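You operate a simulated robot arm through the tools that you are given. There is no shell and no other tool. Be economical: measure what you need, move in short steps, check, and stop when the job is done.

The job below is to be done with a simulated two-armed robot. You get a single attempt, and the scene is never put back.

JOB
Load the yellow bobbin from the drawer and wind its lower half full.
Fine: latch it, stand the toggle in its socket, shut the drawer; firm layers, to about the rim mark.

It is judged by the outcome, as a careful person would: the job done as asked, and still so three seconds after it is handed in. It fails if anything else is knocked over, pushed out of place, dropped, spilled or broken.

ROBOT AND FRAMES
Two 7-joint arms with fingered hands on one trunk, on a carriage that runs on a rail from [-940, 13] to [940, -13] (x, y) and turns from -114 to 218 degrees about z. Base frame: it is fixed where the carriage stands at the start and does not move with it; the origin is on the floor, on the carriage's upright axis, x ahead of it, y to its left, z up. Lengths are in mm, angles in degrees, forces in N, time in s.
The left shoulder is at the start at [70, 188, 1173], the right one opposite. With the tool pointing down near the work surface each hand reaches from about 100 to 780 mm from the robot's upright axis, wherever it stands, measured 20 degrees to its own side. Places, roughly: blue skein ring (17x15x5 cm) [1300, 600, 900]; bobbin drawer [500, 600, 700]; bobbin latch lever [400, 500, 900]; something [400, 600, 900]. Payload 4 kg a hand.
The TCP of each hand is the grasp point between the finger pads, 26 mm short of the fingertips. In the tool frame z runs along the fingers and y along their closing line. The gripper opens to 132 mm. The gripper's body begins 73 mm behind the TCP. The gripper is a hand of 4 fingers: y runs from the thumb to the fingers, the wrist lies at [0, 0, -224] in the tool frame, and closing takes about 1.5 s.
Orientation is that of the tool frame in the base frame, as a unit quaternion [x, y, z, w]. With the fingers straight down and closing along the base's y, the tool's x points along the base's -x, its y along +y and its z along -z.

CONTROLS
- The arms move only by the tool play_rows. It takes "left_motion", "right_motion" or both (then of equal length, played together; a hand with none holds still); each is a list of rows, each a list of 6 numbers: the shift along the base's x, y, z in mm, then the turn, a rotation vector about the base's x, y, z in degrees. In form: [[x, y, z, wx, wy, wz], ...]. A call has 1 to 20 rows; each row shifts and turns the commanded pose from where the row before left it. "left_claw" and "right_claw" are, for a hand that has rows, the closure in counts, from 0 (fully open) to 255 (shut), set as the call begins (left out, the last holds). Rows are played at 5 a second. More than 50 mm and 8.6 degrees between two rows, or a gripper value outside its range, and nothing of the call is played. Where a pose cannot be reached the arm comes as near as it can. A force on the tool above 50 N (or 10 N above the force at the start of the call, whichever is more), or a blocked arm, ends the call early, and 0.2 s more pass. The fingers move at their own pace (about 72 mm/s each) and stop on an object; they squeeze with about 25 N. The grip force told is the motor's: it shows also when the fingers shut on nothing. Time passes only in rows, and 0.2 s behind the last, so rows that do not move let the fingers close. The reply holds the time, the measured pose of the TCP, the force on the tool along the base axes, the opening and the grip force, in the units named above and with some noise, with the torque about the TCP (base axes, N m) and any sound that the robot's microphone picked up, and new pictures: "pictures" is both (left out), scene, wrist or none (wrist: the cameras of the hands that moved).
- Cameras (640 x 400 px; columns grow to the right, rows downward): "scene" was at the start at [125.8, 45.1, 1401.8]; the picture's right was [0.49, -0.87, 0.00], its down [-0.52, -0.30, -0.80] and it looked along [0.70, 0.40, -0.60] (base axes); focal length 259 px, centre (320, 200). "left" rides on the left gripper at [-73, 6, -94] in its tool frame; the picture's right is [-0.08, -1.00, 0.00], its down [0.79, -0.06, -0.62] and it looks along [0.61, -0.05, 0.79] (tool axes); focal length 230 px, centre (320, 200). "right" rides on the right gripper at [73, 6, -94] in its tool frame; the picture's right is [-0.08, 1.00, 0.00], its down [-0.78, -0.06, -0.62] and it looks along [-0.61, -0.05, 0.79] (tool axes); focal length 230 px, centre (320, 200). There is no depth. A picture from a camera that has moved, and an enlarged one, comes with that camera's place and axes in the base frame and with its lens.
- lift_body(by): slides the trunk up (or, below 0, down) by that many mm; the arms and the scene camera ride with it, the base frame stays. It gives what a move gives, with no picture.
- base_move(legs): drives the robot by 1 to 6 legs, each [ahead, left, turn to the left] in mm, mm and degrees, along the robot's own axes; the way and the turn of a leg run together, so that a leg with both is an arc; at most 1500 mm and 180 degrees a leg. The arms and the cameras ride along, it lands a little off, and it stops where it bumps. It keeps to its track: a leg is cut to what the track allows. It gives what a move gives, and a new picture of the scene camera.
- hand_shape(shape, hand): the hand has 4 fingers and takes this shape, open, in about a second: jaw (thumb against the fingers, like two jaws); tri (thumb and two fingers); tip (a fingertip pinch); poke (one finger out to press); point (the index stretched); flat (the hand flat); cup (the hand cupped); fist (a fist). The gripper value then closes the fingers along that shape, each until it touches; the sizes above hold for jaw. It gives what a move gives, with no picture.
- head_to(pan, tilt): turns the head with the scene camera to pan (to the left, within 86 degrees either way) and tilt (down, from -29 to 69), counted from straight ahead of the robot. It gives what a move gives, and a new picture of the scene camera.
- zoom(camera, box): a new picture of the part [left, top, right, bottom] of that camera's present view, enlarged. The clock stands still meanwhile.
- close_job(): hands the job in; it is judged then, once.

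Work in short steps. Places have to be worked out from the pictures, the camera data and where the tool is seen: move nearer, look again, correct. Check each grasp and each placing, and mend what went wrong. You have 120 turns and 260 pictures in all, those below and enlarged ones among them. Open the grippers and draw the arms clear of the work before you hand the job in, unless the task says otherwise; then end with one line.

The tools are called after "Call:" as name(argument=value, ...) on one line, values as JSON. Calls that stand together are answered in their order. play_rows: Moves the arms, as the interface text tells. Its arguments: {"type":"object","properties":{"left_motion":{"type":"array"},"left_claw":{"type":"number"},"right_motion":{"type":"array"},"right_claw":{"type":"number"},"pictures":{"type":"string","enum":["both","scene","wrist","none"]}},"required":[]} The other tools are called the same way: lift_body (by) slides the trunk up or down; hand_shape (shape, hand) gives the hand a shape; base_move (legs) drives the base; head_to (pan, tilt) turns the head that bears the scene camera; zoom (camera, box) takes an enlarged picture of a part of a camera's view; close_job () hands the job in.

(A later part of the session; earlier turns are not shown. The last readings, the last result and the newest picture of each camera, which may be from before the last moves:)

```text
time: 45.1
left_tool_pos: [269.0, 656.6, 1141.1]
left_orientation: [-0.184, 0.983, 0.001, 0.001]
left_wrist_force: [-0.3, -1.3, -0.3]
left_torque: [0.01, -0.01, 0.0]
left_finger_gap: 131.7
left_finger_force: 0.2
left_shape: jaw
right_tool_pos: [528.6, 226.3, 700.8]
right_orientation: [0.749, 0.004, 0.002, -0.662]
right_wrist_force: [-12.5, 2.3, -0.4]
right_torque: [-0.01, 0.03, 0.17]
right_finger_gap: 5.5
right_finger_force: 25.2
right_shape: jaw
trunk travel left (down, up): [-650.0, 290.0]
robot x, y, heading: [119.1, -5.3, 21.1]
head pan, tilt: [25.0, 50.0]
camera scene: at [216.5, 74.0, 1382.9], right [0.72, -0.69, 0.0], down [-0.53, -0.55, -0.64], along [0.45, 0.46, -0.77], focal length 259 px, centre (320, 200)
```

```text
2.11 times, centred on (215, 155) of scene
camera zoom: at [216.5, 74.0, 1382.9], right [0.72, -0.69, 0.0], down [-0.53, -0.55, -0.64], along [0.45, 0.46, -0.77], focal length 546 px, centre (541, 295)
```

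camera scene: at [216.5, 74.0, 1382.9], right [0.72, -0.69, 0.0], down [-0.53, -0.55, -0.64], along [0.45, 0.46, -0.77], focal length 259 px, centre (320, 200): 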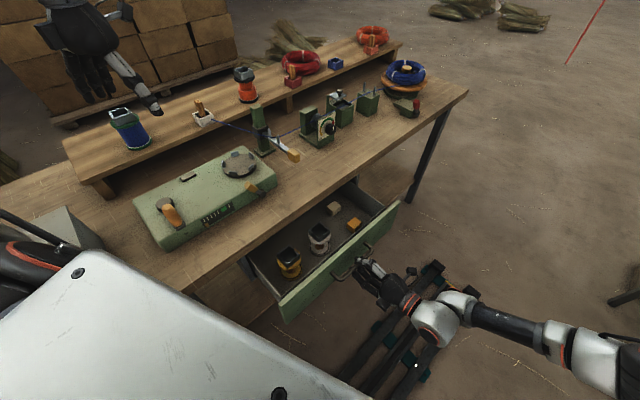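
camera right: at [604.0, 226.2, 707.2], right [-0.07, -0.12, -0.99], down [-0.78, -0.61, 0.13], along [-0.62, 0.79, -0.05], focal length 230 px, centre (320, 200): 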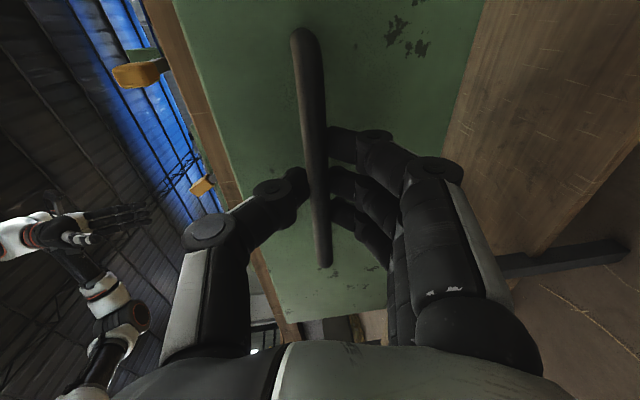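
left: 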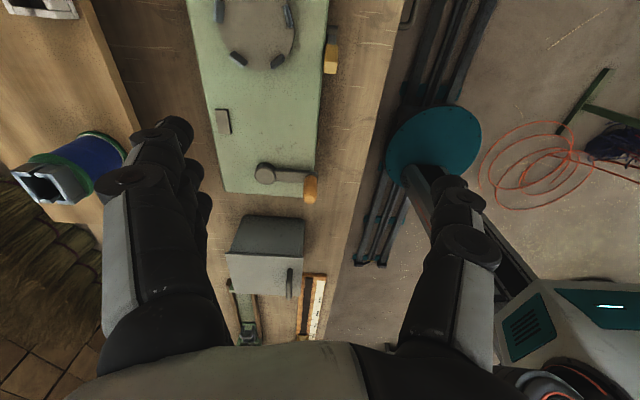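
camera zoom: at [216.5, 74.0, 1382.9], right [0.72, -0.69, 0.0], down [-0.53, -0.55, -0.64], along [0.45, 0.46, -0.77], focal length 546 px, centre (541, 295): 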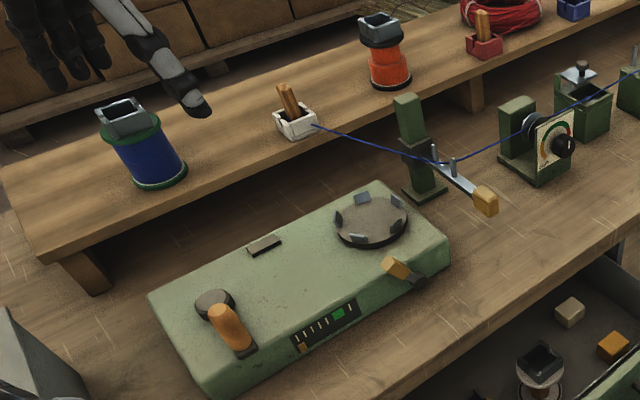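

I'd like more clearance from the bench edge, so I pull another 60 mm, watching the force.

Call:
play_rows(right_motion=[[0, -12, 0, 0, 0, 0], [0, -12, 0, 0, 0, 0], [-1, -12, 0, 0, 0, 0], [-1, -12, 0, 0, 0, 0], [0, -12, 0, 0, 0, 0]], pictures="scene")

```text
time: 46.3
left_tool_pos: [270.4, 656.1, 1140.1]
left_orientation: [-0.184, 0.983, 0.0, 0.002]
left_wrist_force: [0.4, -0.1, -0.3]
left_torque: [0.0, -0.03, 0.0]
left_finger_gap: 131.9
left_finger_force: 0.1
left_shape: jaw
right_tool_pos: [529.8, 164.5, 701.8]
right_orientation: [0.749, 0.005, 0.002, -0.663]
right_wrist_force: [-9.0, 1.3, 0.2]
right_torque: [0.03, 0.01, 0.13]
right_finger_gap: 5.6
right_finger_force: 25.0
right_shape: jaw
trunk travel left (down, up): [-650.0, 290.0]
robot x, y, heading: [114.3, -1.3, 21.1]
head pan, tilt: [25.0, 50.0]
camera scene: at [216.9, 74.1, 1383.0], right [0.72, -0.69, 0.0], down [-0.53, -0.55, -0.64], along [0.45, 0.46, -0.77], focal length 259 px, centre (320, 200)
```

scene: 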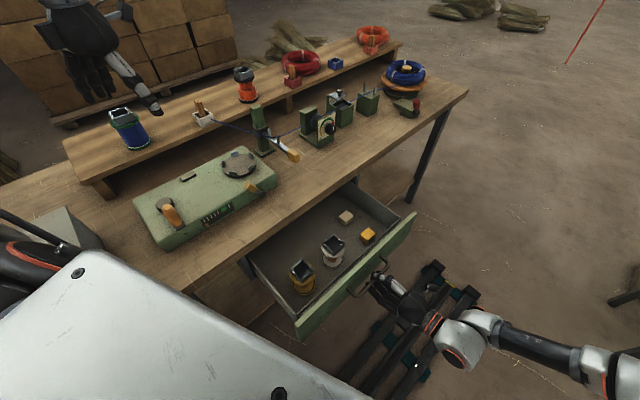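

Drawer open about 215 mm. I release the handle and back the right hand off.

Call:
play_rows(right_motion=[[0, 0, 0, 0, 0, 0], [0, 0, 0, 0, 0, 0], [0, 0, 0, 0, 0, 0], [0, 0, 0, 0, 0, 0], [0, 0, 0, 0, 0, 0], [0, 0, 0, 0, 0, 0]], right_claw=120, pictures="none")

Call:
play_rows(right_motion=[[0, -20, 0, 0, 0, 0], [10, -20, 0, 0, 0, 0], [20, -20, 0, 0, 0, 0], [30, 0, 0, 0, 0, 0], [30, 0, 0, 0, 0, 0], [30, 0, 0, 0, 0, 0]], pictures="both")

```text
time: 47.7
left_tool_pos: [270.0, 656.1, 1141.3]
left_orientation: [-0.184, 0.983, 0.0, -0.001]
left_wrist_force: [0.1, -0.3, -0.4]
left_torque: [0.01, -0.02, 0.02]
left_finger_gap: 131.8
left_finger_force: 0.1
left_shape: jaw
right_tool_pos: [529.4, 165.4, 699.8]
right_orientation: [0.749, 0.005, 0.003, -0.663]
right_wrist_force: [0.0, -0.4, -0.4]
right_torque: [0.01, 0.01, 0.01]
right_finger_gap: 69.1
right_finger_force: 0.1
right_shape: jaw
trunk travel left (down, up): [-650.0, 290.0]
robot x, y, heading: [118.3, -3.8, 21.0]
head pan, tilt: [25.0, 50.0]
```

```text
time: 49.1
left_tool_pos: [270.8, 655.0, 1140.0]
left_orientation: [-0.184, 0.983, 0.0, -0.001]
left_wrist_force: [-0.1, -0.1, 0.6]
left_torque: [-0.01, 0.0, 0.03]
left_finger_gap: 131.8
left_finger_force: 0.0
left_shape: jaw
right_tool_pos: [648.6, 102.1, 701.4]
right_orientation: [0.749, 0.004, 0.003, -0.662]
right_wrist_force: [0.5, -0.8, 0.8]
right_torque: [0.0, 0.0, 0.02]
right_finger_gap: 69.4
right_finger_force: 0.1
right_shape: jaw
trunk travel left (down, up): [-650.0, 290.0]
robot x, y, heading: [122.5, -2.3, 21.4]
head pan, tilt: [25.0, 50.0]
camera scene: at [218.6, 74.5, 1382.8], right [0.72, -0.69, 0.0], down [-0.53, -0.55, -0.64], along [0.44, 0.46, -0.77], focal length 259 px, centre (320, 200)
camera right: at [722.5, 9.6, 707.2], right [-0.07, -0.12, -0.99], down [-0.79, -0.61, 0.13], along [-0.62, 0.79, -0.05], focal length 230 px, centre (320, 200)
```

scene: 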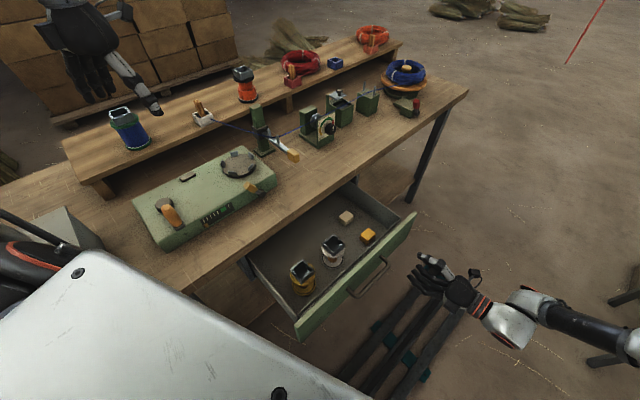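
right: 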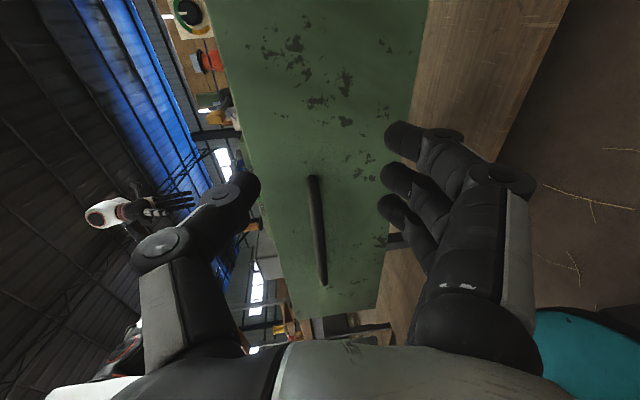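

Zoom on the bobbins in the opened drawer.

Call:
zoom(camera="scene", box=[260, 190, 400, 320])

Call:
play_rows(left_motion=[[20, -38, -15, 0, 0, 0], [20, -38, -15, 0, 0, 0], [20, -38, -15, 0, 0, 0], [20, -38, -15, 0, 0, 0], [20, -38, -15, 0, 0, 0], [20, -38, -15, 0, 0, 0], [0, -38, -15, 0, 0, 0], [0, -38, -15, 0, 0, 0], [0, -38, -15, 0, 0, 0], [0, 0, 0, 0, 0, 0]], pictures="both")

```text
3.08 times, centred on (330, 255) of scene
camera zoom: at [218.6, 74.5, 1382.8], right [0.72, -0.69, 0.0], down [-0.53, -0.55, -0.64], along [0.44, 0.46, -0.77], focal length 798 px, centre (289, 31)
```

zoom: 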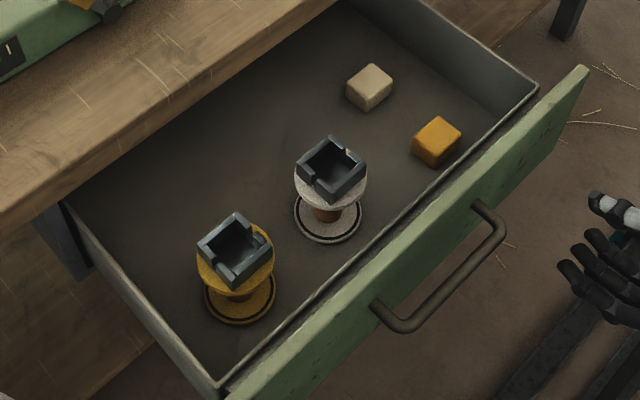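

```text
time: 51.3
left_tool_pos: [390.7, 313.7, 1005.3]
left_orientation: [-0.184, 0.983, -0.001, 0.001]
left_wrist_force: [-0.5, -0.7, 0.0]
left_torque: [-0.01, 0.02, 0.01]
left_finger_gap: 132.0
left_finger_force: 0.0
left_shape: jaw
right_tool_pos: [648.5, 103.7, 699.5]
right_orientation: [0.749, 0.004, 0.003, -0.663]
right_wrist_force: [0.3, -0.1, -0.5]
right_torque: [-0.01, -0.02, -0.01]
right_finger_gap: 69.2
right_finger_force: 0.1
right_shape: jaw
trunk travel left (down, up): [-650.0, 290.0]
robot x, y, heading: [120.2, -1.4, 21.1]
head pan, tilt: [25.0, 50.0]
camera scene: at [217.0, 75.0, 1382.9], right [0.72, -0.69, 0.0], down [-0.53, -0.55, -0.64], along [0.45, 0.46, -0.77], focal length 259 px, centre (320, 200)
camera left: at [455.6, 344.9, 1099.2], right [0.43, -0.9, 0.0], down [-0.71, -0.34, 0.62], along [-0.56, -0.27, -0.79], focal length 230 px, centre (320, 200)
```

scene: 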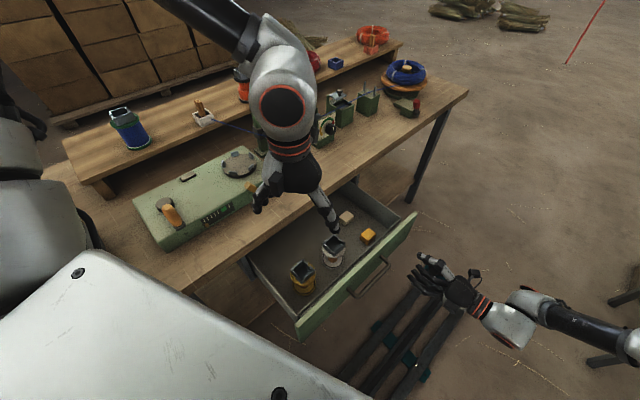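
left: 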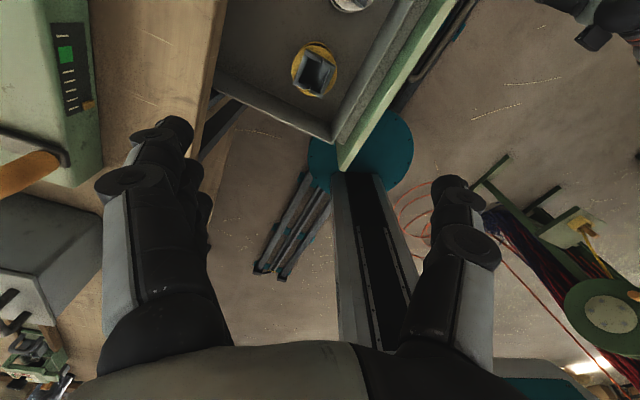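

Triangulating: yellow bobbin top at about (396, 326, 708), its neighbour about 118 mm away; the bench edge is at y≈417. I lower the left hand above it with the jaws narrowed to ~105 mm and look again.

Call:
play_rows(left_motion=[[2, 4, -25, 0, 0, 0], [2, 4, -25, 0, 0, 0], [2, 4, -25, 0, 0, 0], [0, 0, -25, 0, 0, 0], [0, 0, -25, 0, 0, 0], [0, 0, -25, 0, 0, 0], [0, 0, -25, 0, 0, 0], [0, 0, 0, 0, 0, 0]], left_claw=50, pictures="both")

```text
time: 53.1
left_tool_pos: [395.9, 326.1, 828.9]
left_orientation: [-0.183, 0.983, -0.001, 0.0]
left_wrist_force: [-0.2, 0.5, -0.2]
left_torque: [-0.03, -0.01, 0.02]
left_finger_gap: 106.1
left_finger_force: 0.1
left_shape: jaw
right_tool_pos: [648.9, 104.2, 702.7]
right_orientation: [0.749, 0.004, 0.002, -0.662]
right_wrist_force: [-0.1, 0.4, -0.3]
right_torque: [0.01, -0.01, 0.02]
right_finger_gap: 69.1
right_finger_force: 0.1
right_shape: jaw
trunk travel left (down, up): [-650.0, 290.0]
robot x, y, heading: [118.5, -1.6, 21.3]
head pan, tilt: [25.0, 50.0]
camera scene: at [217.8, 73.9, 1382.9], right [0.72, -0.69, 0.0], down [-0.53, -0.55, -0.64], along [0.45, 0.46, -0.77], focal length 259 px, centre (320, 200)
camera left: at [462.6, 357.3, 923.3], right [0.43, -0.9, 0.0], down [-0.71, -0.34, 0.62], along [-0.55, -0.27, -0.79], focal length 230 px, centre (320, 200)
```

scene: 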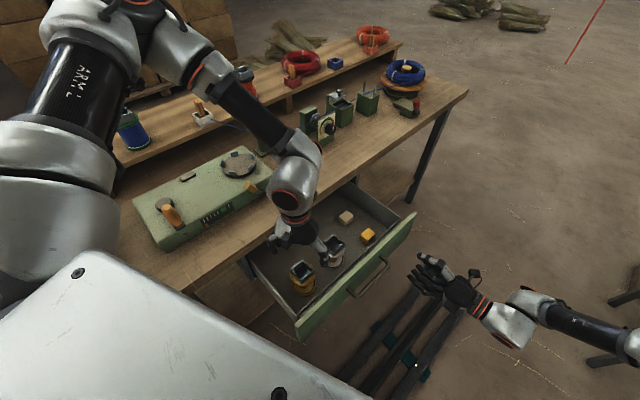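
left: 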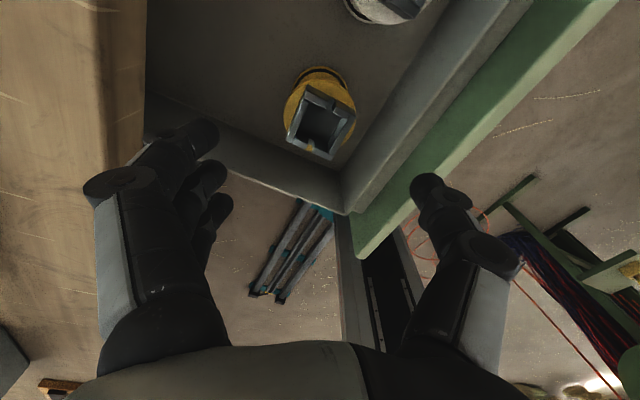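

The wrist view confirms: cup top at about (399, 324.5, 713). I centre and descend to TCP z≈682 so the pads sit at the upper flange.

Call:
play_rows(left_motion=[[3, -1.5, -20, 0, 0, 0], [0, 0, -25, 0, 0, 0], [0, 0, -25, 0, 0, 0], [0, 0, -25, 0, 0, 0], [0, 0, -25, 0, 0, 0], [0, 0, -25, 0, 0, 0], [0, 0, 0, 0, 0, 0]], pictures="wrist")

```text
time: 54.7
left_tool_pos: [374.4, 378.4, 776.9]
left_orientation: [-0.181, 0.983, -0.007, 0.002]
left_wrist_force: [-0.8, -40.3, 12.5]
left_torque: [1.66, -0.04, 0.12]
left_finger_gap: 103.7
left_finger_force: 0.0
left_shape: jaw
left hand out of reach, approached as far as the arm can: row 1, 2, 3, 4, 5, 6
right_tool_pos: [648.8, 99.9, 703.2]
right_orientation: [0.748, 0.003, 0.004, -0.664]
right_wrist_force: [-0.3, 0.6, -0.6]
right_torque: [0.0, -0.02, 0.01]
right_finger_gap: 68.8
right_finger_force: 0.0
right_shape: jaw
trunk travel left (down, up): [-650.0, 290.0]
robot x, y, heading: [117.1, -3.9, 20.9]
head pan, tilt: [25.0, 50.0]
stopped in row 7 (left hand): the force on the tool passed its limit at 52 N (the readings are from after the stop); the commanded pose is now the measured one
camera left: at [440.4, 410.5, 869.9], right [0.43, -0.9, 0.01], down [-0.71, -0.33, 0.62], along [-0.55, -0.27, -0.79], focal length 230 px, centre (320, 200)
```

left: 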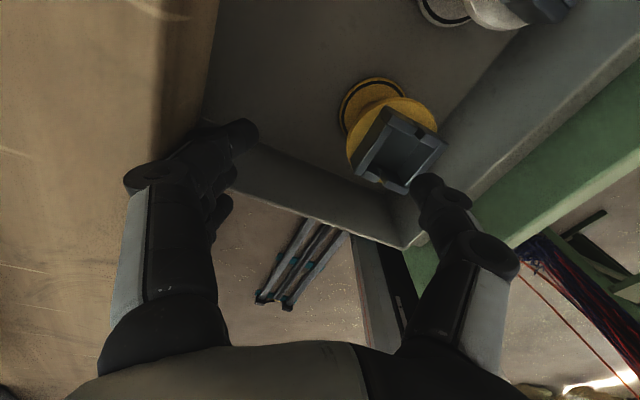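

The arm folded out of its range and leaned on the bench edge. I back off from the bench, rise, and will lower the trunk so this depth lies in the hand's comfortable zone.

Call:
play_rows(left_motion=[[5, -15, 5, 0, 0, 0], [5, -15, 15, 0, 0, 0], [5, -15, 20, 0, 0, 0], [5, -8, 30, 0, 0, 0], [0, 0, 40, 0, 0, 0], [0, 0, 40, 0, 0, 0], [0, 0, 40, 0, 0, 0], [0, 0, 40, 0, 0, 0]], pictures="scene")

```text
time: 56.5
left_tool_pos: [394.1, 335.7, 1008.2]
left_orientation: [-0.182, 0.983, -0.003, -0.001]
left_wrist_force: [-0.3, 0.3, -0.5]
left_torque: [-0.01, -0.06, 0.0]
left_finger_gap: 106.4
left_finger_force: 0.1
left_shape: jaw
left hand out of reach, approached as far as the arm can: row 1
right_tool_pos: [648.1, 101.9, 701.5]
right_orientation: [0.749, 0.004, 0.004, -0.662]
right_wrist_force: [-0.9, -0.5, 0.1]
right_torque: [0.01, -0.01, 0.01]
right_finger_gap: 69.2
right_finger_force: 0.0
right_shape: jaw
trunk travel left (down, up): [-650.0, 290.0]
robot x, y, heading: [117.7, -3.1, 21.2]
head pan, tilt: [25.0, 50.0]
camera scene: at [217.0, 73.5, 1382.9], right [0.72, -0.69, 0.0], down [-0.53, -0.55, -0.64], along [0.45, 0.46, -0.77], focal length 259 px, centre (320, 200)
```

scene: 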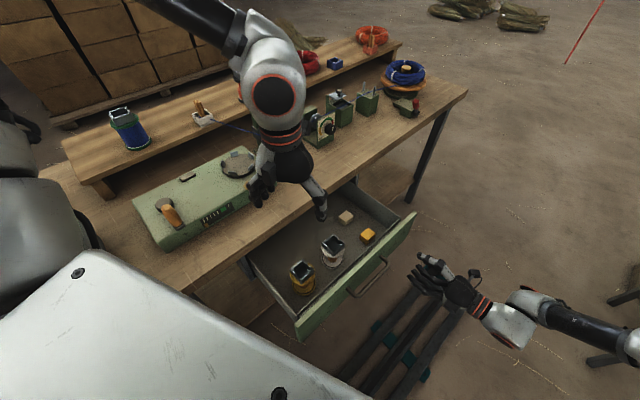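

Bench items look undisturbed. The right hand reaches the bobbin more naturally from the open side, so I move the left arm back up and away and bring the right hand upright and up.

Call:
play_rows(left_motion=[[-12, 32, 14, 0, 0, 0], [-12, 32, 14, 0, 0, 0], [-12, 32, 14, 0, 0, 0], [-12, 32, 14, 0, 0, 0], [-12, 32, 14, 0, 0, 0], [-12, 32, 14, 0, 0, 0], [-12, 32, 14, 0, 0, 0], [-12, 32, 14, 0, 0, 0], [-12, 32, 14, 0, 0, 0], [-12, 32, 14, 0, 0, 0]], right_motion=[[-12, 6, 20, -8, 0, 0], [-12, 6, 20, -8, 0, 0], [-12, 6, 20, -8, 0, 0], [-12, 6, 20, -8, 0, 0], [-12, 6, 20, -8, 0, 0], [-12, 6, 20, -8, 0, 0], [-12, 6, 20, -8, 0, 0], [-12, 6, 20, -8, 0, 0], [-12, 6, 20, -8, 0, 0], [-12, 6, 20, -8, 0, 0]], right_claw=50, pictures="none")

```text
time: 58.7
left_tool_pos: [274.9, 658.3, 1146.1]
left_orientation: [-0.182, 0.983, -0.005, 0.001]
left_wrist_force: [0.3, 0.2, 0.3]
left_torque: [-0.02, 0.02, 0.03]
left_finger_gap: 106.3
left_finger_force: 0.0
left_shape: jaw
right_tool_pos: [527.8, 164.7, 901.1]
right_orientation: [1.0, 0.005, 0.001, -0.025]
right_wrist_force: [-0.5, 0.7, 0.0]
right_torque: [-0.02, -0.02, 0.02]
right_finger_gap: 105.9
right_finger_force: 0.0
right_shape: jaw
trunk travel left (down, up): [-650.0, 290.0]
robot x, y, heading: [120.7, -4.2, 20.9]
head pan, tilt: [25.0, 50.0]
```

Right hand is upright with a 3° residual tilt; I correct it and move above the yellow bobbin.

Call:
play_rows(right_motion=[[-26, 32, 0, -3, 0, 0], [-26, 32, 0, 0, 0, 0], [-26, 32, 0, 0, 0, 0], [-26, 32, 0, 0, 0, 0], [-25, 32, 0, 0, 0, 0], [0, 0, -25, 0, 0, 0], [0, 0, -25, 0, 0, 0], [0, 0, 0, 0, 0, 0]], pictures="both")

```text
time: 60.5
left_tool_pos: [276.7, 656.1, 1148.4]
left_orientation: [-0.183, 0.983, -0.003, 0.0]
left_wrist_force: [0.2, -0.8, 0.5]
left_torque: [0.02, -0.03, 0.02]
left_finger_gap: 106.2
left_finger_force: 0.1
left_shape: jaw
right_tool_pos: [398.8, 323.3, 850.1]
right_orientation: [1.0, 0.005, 0.001, 0.0]
right_wrist_force: [-0.3, 0.0, 0.3]
right_torque: [0.0, 0.03, -0.03]
right_finger_gap: 105.7
right_finger_force: 0.0
right_shape: jaw
trunk travel left (down, up): [-650.0, 290.0]
robot x, y, heading: [114.9, 0.6, 21.0]
head pan, tilt: [25.0, 50.0]
camera scene: at [218.0, 73.8, 1382.9], right [0.72, -0.69, 0.0], down [-0.53, -0.55, -0.64], along [0.45, 0.46, -0.77], focal length 259 px, centre (320, 200)
camera right: at [472.0, 317.3, 943.0], right [-0.07, -1.0, 0.0], down [-0.79, 0.05, 0.62], along [-0.61, 0.04, -0.79], focal length 230 px, centre (320, 200)
```

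scene: 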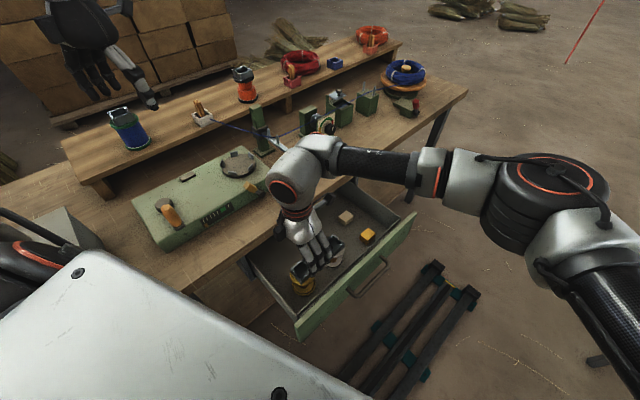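
right: 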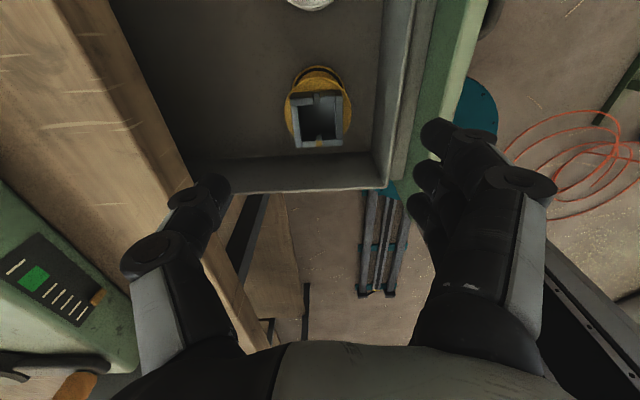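

Aligned at about (397, 324.5). I descend to z=750 and check for drift.

Call:
play_rows(right_motion=[[-2, 1, -25, 0, 0, 0], [0, 0, -25, 0, 0, 0], [0, 0, -25, 0, 0, 0], [0, 0, -25, 0, 0, 0], [0, 0, 0, 0, 0, 0]], right_claw=60, pictures="wrist")

```text
time: 61.7
left_tool_pos: [275.9, 655.9, 1148.1]
left_orientation: [-0.182, 0.983, -0.003, 0.0]
left_wrist_force: [0.2, 0.2, 0.6]
left_torque: [-0.02, 0.03, 0.01]
left_finger_gap: 106.3
left_finger_force: 0.0
left_shape: jaw
right_tool_pos: [395.4, 323.4, 750.3]
right_orientation: [1.0, 0.004, 0.001, 0.0]
right_wrist_force: [-0.5, -0.3, 0.9]
right_torque: [0.01, 0.02, 0.05]
right_finger_gap: 101.4
right_finger_force: 0.1
right_shape: jaw
trunk travel left (down, up): [-650.0, 290.0]
robot x, y, heading: [116.8, -0.7, 21.0]
head pan, tilt: [25.0, 50.0]
camera right: at [469.7, 317.9, 844.0], right [-0.07, -1.0, 0.0], down [-0.79, 0.05, 0.62], along [-0.61, 0.04, -0.79], focal length 230 px, centre (320, 200)
```

right: 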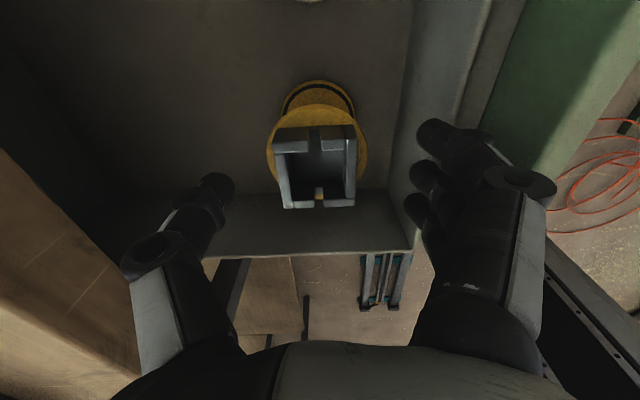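

Centred within 2 mm. Descend to z≈682 and close on the flange.

Call:
play_rows(right_motion=[[0, 2, -23, 0, 0, 0], [0, 0, -23, 0, 0, 0], [0, 0, -22, 0, 0, 0], [0, 0, 0, 0, 0, 0]], pictures="wrist")

Call:
play_rows(right_motion=[[0, 0, 0, 0, 0, 0], [0, 0, 0, 0, 0, 0], [0, 0, 0, 0, 0, 0], [0, 0, 0, 0, 0, 0], [0, 0, 0, 0, 0, 0], [0, 0, 0, 0, 0, 0]], right_claw=255, pictures="wrist")

```text
time: 62.7
left_tool_pos: [277.4, 655.4, 1147.7]
left_orientation: [-0.182, 0.983, -0.004, 0.0]
left_wrist_force: [0.1, 0.0, 0.0]
left_torque: [0.03, 0.03, -0.03]
left_finger_gap: 106.2
left_finger_force: 0.1
left_shape: jaw
right_tool_pos: [396.2, 324.9, 683.5]
right_orientation: [1.0, 0.006, 0.0, 0.0]
right_wrist_force: [0.2, -0.4, -0.3]
right_torque: [-0.03, 0.03, 0.02]
right_finger_gap: 101.4
right_finger_force: 0.2
right_shape: jaw
trunk travel left (down, up): [-650.0, 290.0]
robot x, y, heading: [121.2, 0.5, 20.9]
head pan, tilt: [25.0, 50.0]
camera right: at [469.3, 319.8, 776.4], right [-0.07, -1.0, 0.0], down [-0.79, 0.05, 0.62], along [-0.61, 0.04, -0.79], focal length 230 px, centre (320, 200)
```

right: 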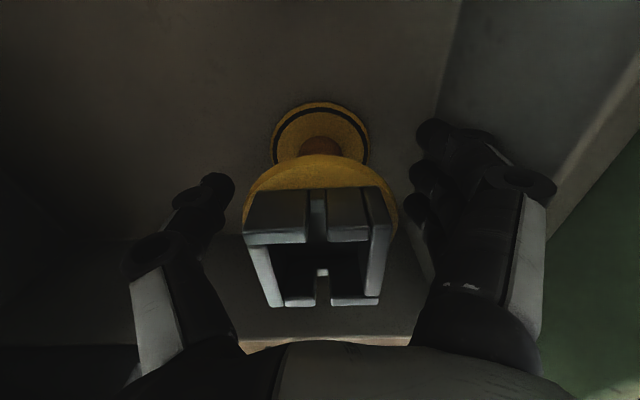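

```text
time: 64.1
left_tool_pos: [275.9, 656.3, 1149.0]
left_orientation: [-0.182, 0.983, -0.003, 0.001]
left_wrist_force: [-0.3, 0.3, -0.1]
left_torque: [0.02, 0.0, 0.0]
left_finger_gap: 105.9
left_finger_force: 0.0
left_shape: jaw
right_tool_pos: [396.0, 324.5, 682.6]
right_orientation: [1.0, 0.005, 0.0, 0.0]
right_wrist_force: [-0.2, -0.3, 0.0]
right_torque: [-0.07, -0.02, 0.01]
right_finger_gap: 30.8
right_finger_force: 25.2
right_shape: jaw
trunk travel left (down, up): [-650.0, 290.0]
robot x, y, heading: [117.2, -1.9, 20.8]
head pan, tilt: [25.0, 50.0]
camera right: at [469.6, 319.8, 776.6], right [-0.07, -1.0, 0.0], down [-0.79, 0.05, 0.62], along [-0.61, 0.04, -0.79], focal length 230 px, centre (320, 200)
```

right: 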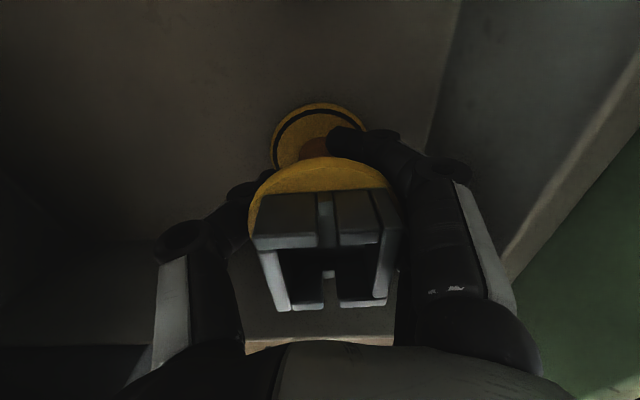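

The fingers closed around the barrel beneath the top flange — a secure hold. Lift slowly and check.

Call:
play_rows(right_motion=[[0, 0, 10, 0, 0, 0], [0, 0, 10, 0, 0, 0], [0, 0, 20, 0, 0, 0], [0, 0, 25, 0, 0, 0], [0, 0, 30, 0, 0, 0], [0, 0, 40, 0, 0, 0], [0, 0, 40, 0, 0, 0], [0, 0, 40, 0, 0, 0], [0, 0, 40, 0, 0, 0], [0, 0, 0, 0, 0, 0]], pictures="both")

```text
time: 66.3
left_tool_pos: [277.7, 656.6, 1148.3]
left_orientation: [-0.182, 0.983, -0.004, -0.001]
left_wrist_force: [0.2, -0.2, 0.2]
left_torque: [0.01, 0.01, -0.03]
left_finger_gap: 106.0
left_finger_force: 0.0
left_shape: jaw
right_tool_pos: [398.1, 325.9, 940.4]
right_orientation: [1.0, 0.005, 0.001, -0.001]
right_wrist_force: [-0.1, 0.2, -0.3]
right_torque: [0.02, 0.02, -0.03]
right_finger_gap: 31.2
right_finger_force: 24.6
right_shape: jaw
trunk travel left (down, up): [-650.0, 290.0]
robot x, y, heading: [119.3, 2.3, 21.0]
head pan, tilt: [25.0, 50.0]
camera scene: at [218.6, 74.4, 1382.8], right [0.72, -0.69, 0.0], down [-0.53, -0.55, -0.64], along [0.45, 0.46, -0.77], focal length 259 px, centre (320, 200)
camera right: at [471.9, 320.2, 1032.6], right [-0.07, -1.0, 0.0], down [-0.79, 0.05, 0.62], along [-0.61, 0.04, -0.79], focal length 230 px, centre (320, 200)
```

scene: 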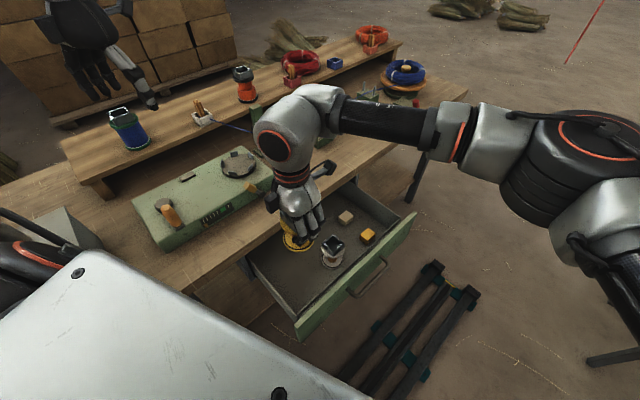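
right: 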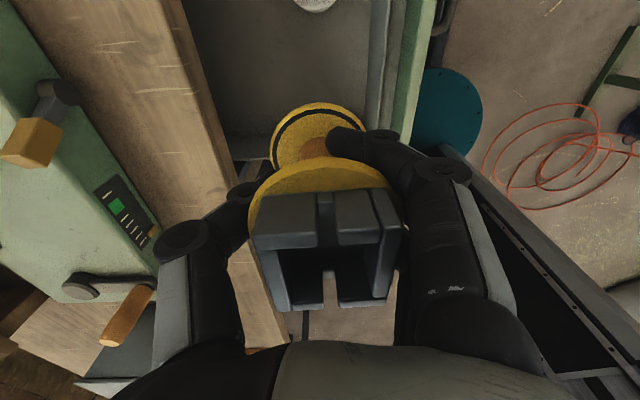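

Bobbin is held firmly. I raise the trunk and turn the robot by +40° so the right hand can reach the chuck.

Call:
lift_body(by=150)

Call:
base_move(legs=[[0, 0, 40]])

Call:
head_to(pan=0, tilt=50)

```text
time: 68.1
left_tool_pos: [276.1, 656.6, 1297.1]
left_orientation: [-0.182, 0.983, -0.003, 0.001]
left_wrist_force: [0.5, -0.3, 0.1]
left_torque: [0.0, -0.02, -0.01]
left_finger_gap: 106.1
left_finger_force: 0.1
left_shape: jaw
right_tool_pos: [399.0, 324.9, 1087.4]
right_orientation: [1.0, 0.005, 0.001, -0.001]
right_wrist_force: [-0.4, 0.1, -0.8]
right_torque: [-0.01, 0.01, 0.01]
right_finger_gap: 31.3
right_finger_force: 25.1
right_shape: jaw
trunk travel left (down, up): [-800.0, 140.0]
robot x, y, heading: [117.2, 1.2, 21.1]
head pan, tilt: [25.0, 50.0]
```

```text
time: 70.4
left_tool_pos: [-185.8, 603.6, 1298.8]
left_orientation: [-0.51, 0.86, -0.004, 0.001]
left_wrist_force: [0.6, 0.1, 0.6]
left_torque: [0.01, 0.04, 0.0]
left_finger_gap: 106.0
left_finger_force: 0.0
left_shape: jaw
right_tool_pos: [120.4, 430.0, 1088.7]
right_orientation: [0.937, 0.348, -0.001, 0.0]
right_wrist_force: [0.6, 0.0, -1.0]
right_torque: [-0.01, 0.03, 0.0]
right_finger_gap: 31.1
right_finger_force: 25.2
right_shape: jaw
trunk travel left (down, up): [-800.0, 140.0]
robot x, y, heading: [117.2, -4.3, 61.4]
head pan, tilt: [25.0, 50.0]
camera scene: at [147.7, 121.5, 1532.8], right [1.0, -0.06, 0.0], down [-0.05, -0.76, -0.64], along [0.04, 0.64, -0.77], focal length 259 px, centre (320, 200)
```

scene: 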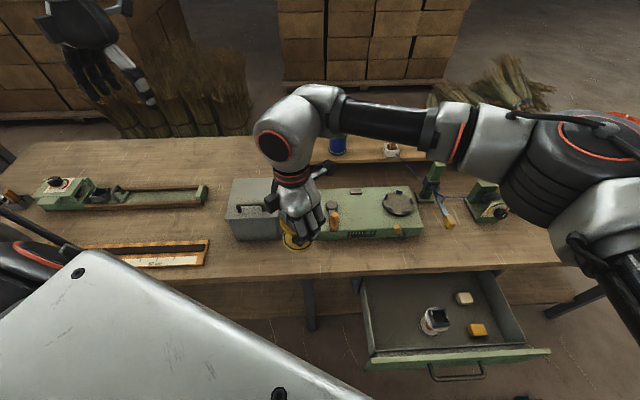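

```text
time: 71.2
left_tool_pos: [-185.3, 602.3, 1298.2]
left_orientation: [-0.51, 0.86, -0.003, 0.001]
left_wrist_force: [-0.6, -0.4, 0.6]
left_torque: [-0.04, -0.03, -0.01]
left_finger_gap: 106.1
left_finger_force: 0.1
left_shape: jaw
right_tool_pos: [120.7, 428.8, 1087.4]
right_orientation: [0.938, 0.348, 0.001, -0.001]
right_wrist_force: [-0.7, 0.0, -0.7]
right_torque: [-0.03, -0.01, 0.01]
right_finger_gap: 30.8
right_finger_force: 25.1
right_shape: jaw
trunk travel left (down, up): [-800.0, 140.0]
robot x, y, heading: [117.6, 1.2, 61.5]
head pan, tilt: [0.0, 50.0]
camera scene: at [178.9, 112.2, 1532.8], right [0.88, -0.48, 0.0], down [-0.37, -0.67, -0.64], along [0.31, 0.56, -0.77], focal length 259 px, centre (320, 200)
```

scene: 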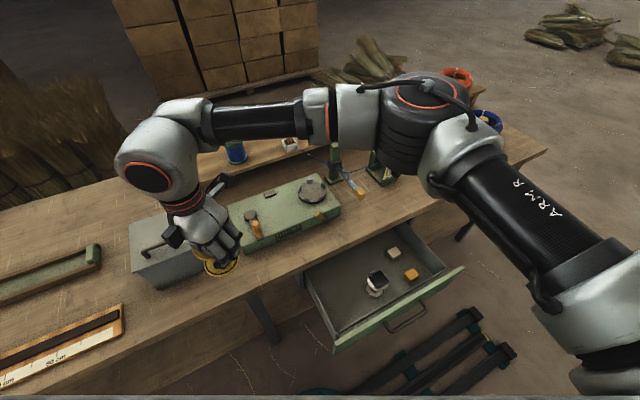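

Chuck estimated around (430, 607, ~910). I move the bobbin toward it at height and look with the wrist camera.

Call:
play_rows(right_motion=[[35, 22, 0, 0, 0, 0], [35, 22, 0, 0, 0, 0], [35, 22, 0, 0, 0, 0], [35, 22, 0, 0, 0, 0], [35, 22, 0, 0, 0, 0], [35, 22, 0, 0, 0, 0], [0, 0, 0, 0, 0, 0]], pictures="both")

```text
time: 72.8
left_tool_pos: [-186.1, 602.9, 1297.5]
left_orientation: [-0.51, 0.86, -0.003, 0.002]
left_wrist_force: [0.1, -0.1, -0.6]
left_torque: [-0.01, 0.01, -0.01]
left_finger_gap: 106.1
left_finger_force: 0.0
left_shape: jaw
right_tool_pos: [329.3, 562.4, 1087.0]
right_orientation: [0.937, 0.349, 0.001, 0.0]
right_wrist_force: [0.1, 0.1, -1.2]
right_torque: [-0.02, 0.01, 0.0]
right_finger_gap: 30.5
right_finger_force: 24.9
right_shape: jaw
trunk travel left (down, up): [-800.0, 140.0]
robot x, y, heading: [118.5, -2.4, 61.3]
head pan, tilt: [0.0, 50.0]
camera scene: at [178.8, 111.9, 1532.9], right [0.88, -0.48, 0.0], down [-0.37, -0.67, -0.64], along [0.31, 0.56, -0.77], focal length 259 px, centre (320, 200)
camera right: at [388.3, 604.8, 1181.1], right [0.59, -0.81, 0.0], down [-0.63, -0.47, 0.62], along [-0.5, -0.36, -0.79], focal length 230 px, centre (320, 200)
```

scene: 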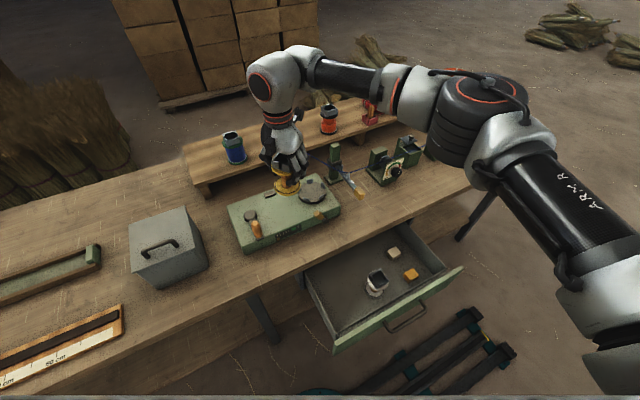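
right: 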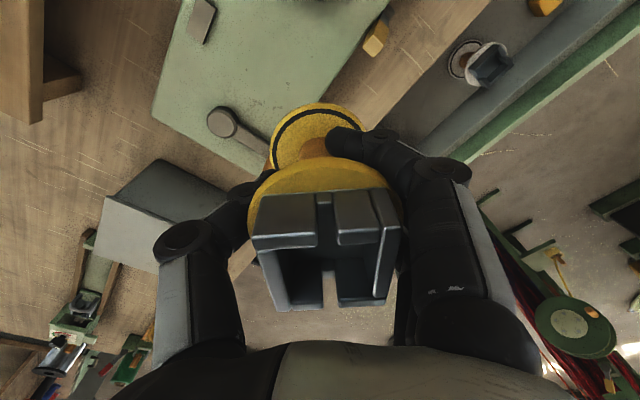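

Move above the estimated chuck centre.

Call:
play_rows(right_motion=[[32, 14, 0, 0, 0, 0], [32, 14, 0, 0, 0, 0], [32, 14, 0, 0, 0, 0], [0, 0, 0, 0, 0, 0]], pictures="wrist")

Call:
zoom(camera="scene", box=[220, 100, 420, 260])

```text
time: 73.8
left_tool_pos: [-186.7, 601.6, 1298.3]
left_orientation: [-0.509, 0.861, -0.002, 0.002]
left_wrist_force: [1.1, 1.0, -0.1]
left_torque: [-0.01, -0.02, 0.01]
left_finger_gap: 106.2
left_finger_force: 0.1
left_shape: jaw
right_tool_pos: [428.0, 604.8, 1088.7]
right_orientation: [0.937, 0.348, 0.001, -0.001]
right_wrist_force: [0.8, 0.0, -0.9]
right_torque: [-0.01, 0.0, -0.02]
right_finger_gap: 30.8
right_finger_force: 25.0
right_shape: jaw
trunk travel left (down, up): [-800.0, 140.0]
robot x, y, heading: [116.7, -0.8, 61.5]
head pan, tilt: [0.0, 50.0]
camera right: at [487.0, 647.1, 1182.1], right [0.59, -0.81, 0.0], down [-0.63, -0.47, 0.62], along [-0.5, -0.36, -0.79], focal length 230 px, centre (320, 200)
```

right: 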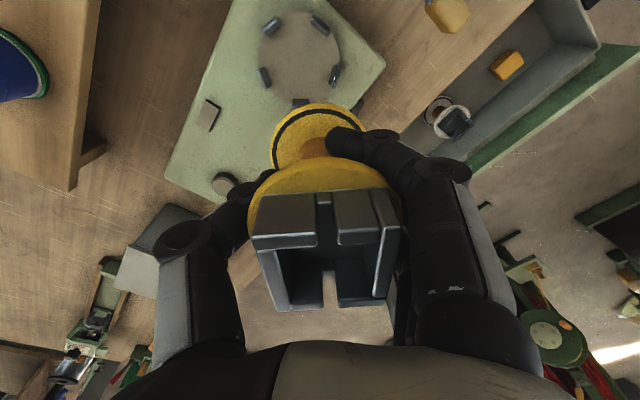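

```text
2.50 times, centred on (320, 180) of scene
camera zoom: at [179.2, 112.1, 1532.8], right [0.88, -0.48, 0.0], down [-0.37, -0.67, -0.64], along [0.31, 0.56, -0.77], focal length 648 px, centre (320, 250)
```

zoom: 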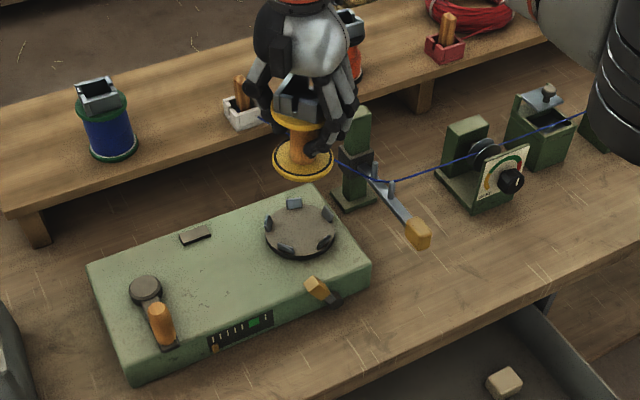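

Combining rays, the chuck top is about (444, 647, 857) — lower than the rough figure. I move there at z≈1000 and look again.

Call:
play_rows(right_motion=[[8, 21, -20, 0, 0, 0], [8, 21, -20, 0, 0, 0], [0, 0, -25, 0, 0, 0], [0, 0, -25, 0, 0, 0], [0, 0, 0, 0, 0, 0]], pictures="wrist")

Call:
zoom(camera="scene", box=[240, 120, 400, 250])

```text
time: 75.0
left_tool_pos: [-186.5, 601.9, 1298.6]
left_orientation: [-0.51, 0.86, -0.003, 0.002]
left_wrist_force: [0.7, -0.8, 0.1]
left_torque: [0.04, -0.04, 0.01]
left_finger_gap: 106.4
left_finger_force: 0.0
left_shape: jaw
right_tool_pos: [437.1, 632.5, 1012.4]
right_orientation: [0.937, 0.349, 0.001, 0.0]
right_wrist_force: [0.2, -0.5, -1.2]
right_torque: [0.02, -0.01, -0.01]
right_finger_gap: 30.8
right_finger_force: 24.7
right_shape: jaw
right hand out of reach, approached as far as the arm can: row 2
trunk travel left (down, up): [-800.0, 140.0]
robot x, y, heading: [118.3, -2.7, 61.5]
head pan, tilt: [0.0, 50.0]
camera right: at [497.0, 675.3, 1105.7], right [0.59, -0.81, 0.0], down [-0.63, -0.47, 0.62], along [-0.5, -0.36, -0.79], focal length 230 px, centre (320, 200)
```

right: 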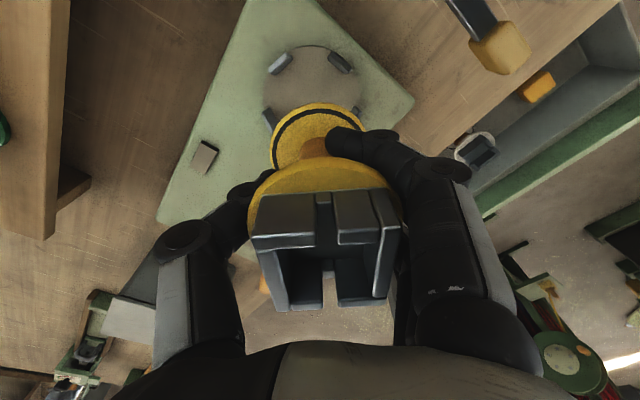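

```text
3.08 times, centred on (320, 185) of scene
camera zoom: at [178.8, 111.5, 1532.9], right [0.88, -0.48, 0.0], down [-0.37, -0.67, -0.64], along [0.31, 0.56, -0.77], focal length 798 px, centre (320, 246)
```

zoom: 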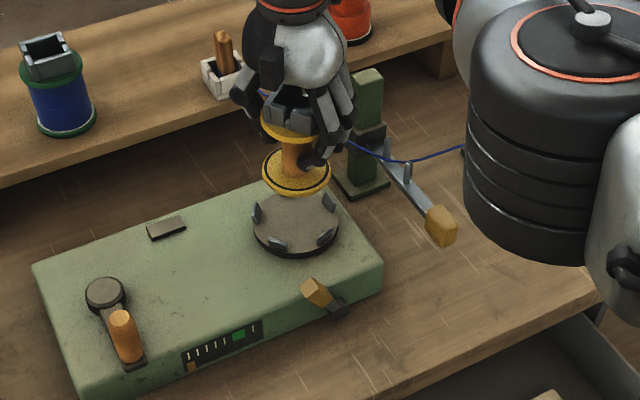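

Out at the reach limit. I draw the hand back, turn the robot 19° more toward the bench and try again.

Call:
play_rows(right_motion=[[-8, -40, 20, 0, 0, 0], [-8, -40, 20, 0, 0, 0], [-8, -40, 20, 0, 0, 0], [0, 0, 0, 0, 0, 0]], pictures="none")

Call:
base_move(legs=[[0, 0, 19]])

Call:
head_to(pan=-20, tilt=50)

```text
time: 76.0
left_tool_pos: [-185.3, 603.9, 1297.6]
left_orientation: [-0.509, 0.86, -0.003, 0.001]
left_wrist_force: [-0.2, 0.4, -0.3]
left_torque: [-0.04, 0.02, 0.01]
left_finger_gap: 106.0
left_finger_force: 0.0
left_shape: jaw
right_tool_pos: [416.1, 514.2, 1072.4]
right_orientation: [0.938, 0.348, 0.0, 0.0]
right_wrist_force: [-1.0, 0.5, -1.4]
right_torque: [0.03, -0.01, 0.0]
right_finger_gap: 30.3
right_finger_force: 24.7
right_shape: jaw
trunk travel left (down, up): [-800.0, 140.0]
robot x, y, heading: [120.2, 3.3, 61.6]
head pan, tilt: [0.0, 50.0]
```

```text
time: 77.5
left_tool_pos: [-362.9, 471.9, 1299.0]
left_orientation: [-0.643, 0.766, -0.003, 0.001]
left_wrist_force: [0.3, 0.6, -0.7]
left_torque: [0.05, -0.01, -0.01]
left_finger_gap: 106.2
left_finger_force: 0.0
left_shape: jaw
right_tool_pos: [234.6, 580.5, 1071.2]
right_orientation: [0.868, 0.496, 0.0, 0.0]
right_wrist_force: [0.4, 0.5, -1.0]
right_torque: [0.02, 0.02, 0.02]
right_finger_gap: 30.3
right_finger_force: 25.2
right_shape: jaw
trunk travel left (down, up): [-800.0, 140.0]
robot x, y, heading: [117.9, -4.1, 80.3]
head pan, tilt: [0.0, 50.0]
camera scene: at [141.2, 126.0, 1532.8], right [0.99, -0.17, 0.0], down [-0.13, -0.75, -0.64], along [0.11, 0.63, -0.77], focal length 259 px, centre (320, 200)
```

scene: 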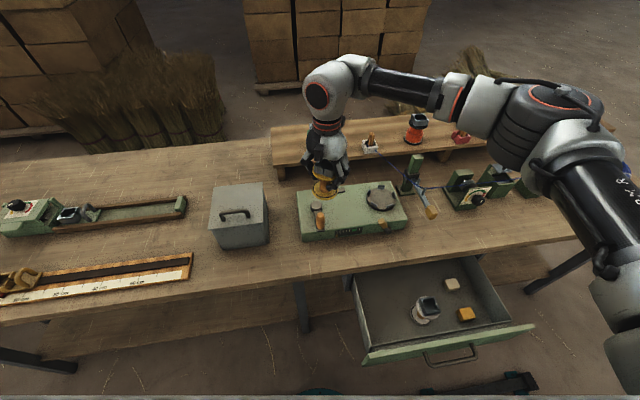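

```text
time: 78.3
left_tool_pos: [-364.7, 472.2, 1297.0]
left_orientation: [-0.643, 0.766, -0.002, 0.003]
left_wrist_force: [-0.2, 0.4, 0.2]
left_torque: [-0.01, -0.01, 0.03]
left_finger_gap: 106.4
left_finger_force: 0.2
left_shape: jaw
right_tool_pos: [233.9, 580.6, 1072.2]
right_orientation: [0.868, 0.496, 0.001, 0.0]
right_wrist_force: [0.0, -0.8, -1.1]
right_torque: [0.02, -0.01, -0.01]
right_finger_gap: 30.5
right_finger_force: 25.3
right_shape: jaw
trunk travel left (down, up): [-800.0, 140.0]
robot x, y, heading: [121.2, -2.1, 80.1]
head pan, tilt: [-20.0, 50.0]
camera scene: at [164.8, 116.7, 1532.8], right [0.87, -0.5, 0.0], down [-0.38, -0.67, -0.64], along [0.32, 0.56, -0.77], focal length 259 px, centre (320, 200)
```

scene: 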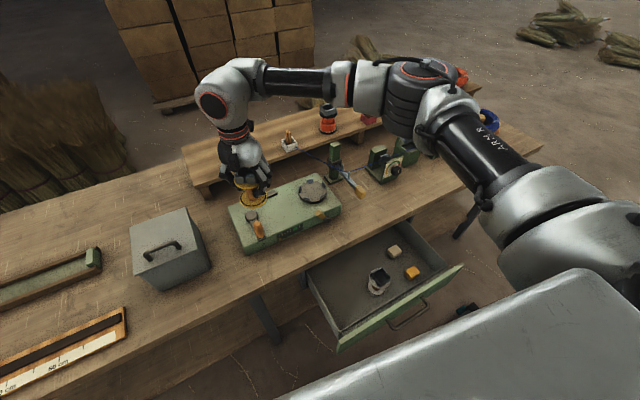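

Now move over the chuck at (445, 648).

Call:
play_rows(right_motion=[[35, 11, -10, 0, 0, 0], [35, 11, -10, 0, 0, 0], [35, 11, -10, 0, 0, 0], [35, 11, -10, 0, 0, 0], [35, 11, -10, 0, 0, 0], [35, 12, -10, 0, 0, 0], [0, 0, 0, 0, 0, 0]], pictures="both")

Call:
zoom(camera="scene", box=[240, 120, 400, 250])

```text
time: 79.9
left_tool_pos: [-364.5, 472.2, 1297.8]
left_orientation: [-0.643, 0.766, -0.003, 0.003]
left_wrist_force: [-0.1, 0.3, 0.2]
left_torque: [0.02, 0.0, 0.03]
left_finger_gap: 105.9
left_finger_force: 0.1
left_shape: jaw
right_tool_pos: [446.3, 650.4, 1012.1]
right_orientation: [0.868, 0.496, 0.001, -0.001]
right_wrist_force: [0.5, 0.3, -1.3]
right_torque: [0.01, 0.01, 0.03]
right_finger_gap: 30.2
right_finger_force: 25.2
right_shape: jaw
trunk travel left (down, up): [-800.0, 140.0]
robot x, y, heading: [115.7, -0.8, 80.0]
head pan, tilt: [-20.0, 50.0]
camera scene: at [164.9, 116.6, 1532.8], right [0.87, -0.5, 0.0], down [-0.38, -0.66, -0.64], along [0.32, 0.56, -0.77], focal length 259 px, centre (320, 200)
camera right: at [488.0, 708.9, 1105.6], right [0.82, -0.57, 0.0], down [-0.45, -0.65, 0.62], along [-0.35, -0.5, -0.79], focal length 230 px, centre (320, 200)
```

scene: 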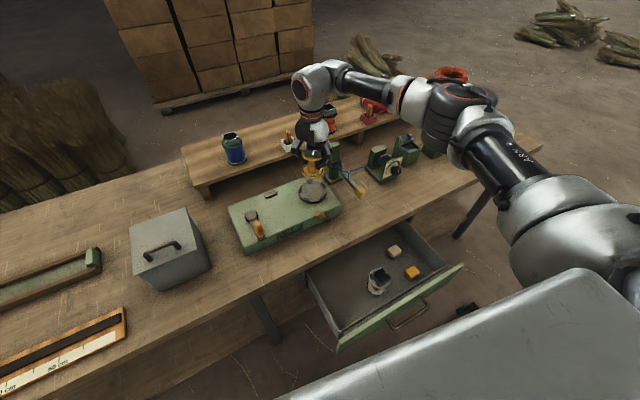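
right: 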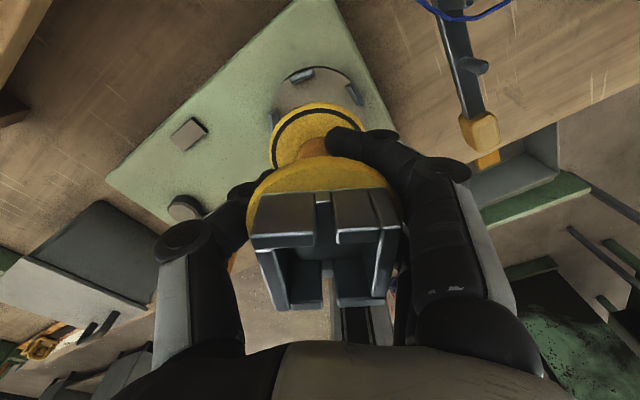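

```text
3.08 times, centred on (320, 185) of scene
camera zoom: at [164.9, 116.6, 1532.8], right [0.87, -0.5, 0.0], down [-0.38, -0.66, -0.64], along [0.32, 0.56, -0.77], focal length 798 px, centre (320, 246)
```

zoom: 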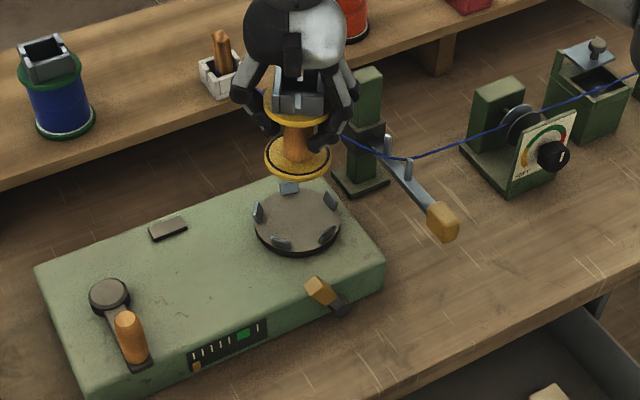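

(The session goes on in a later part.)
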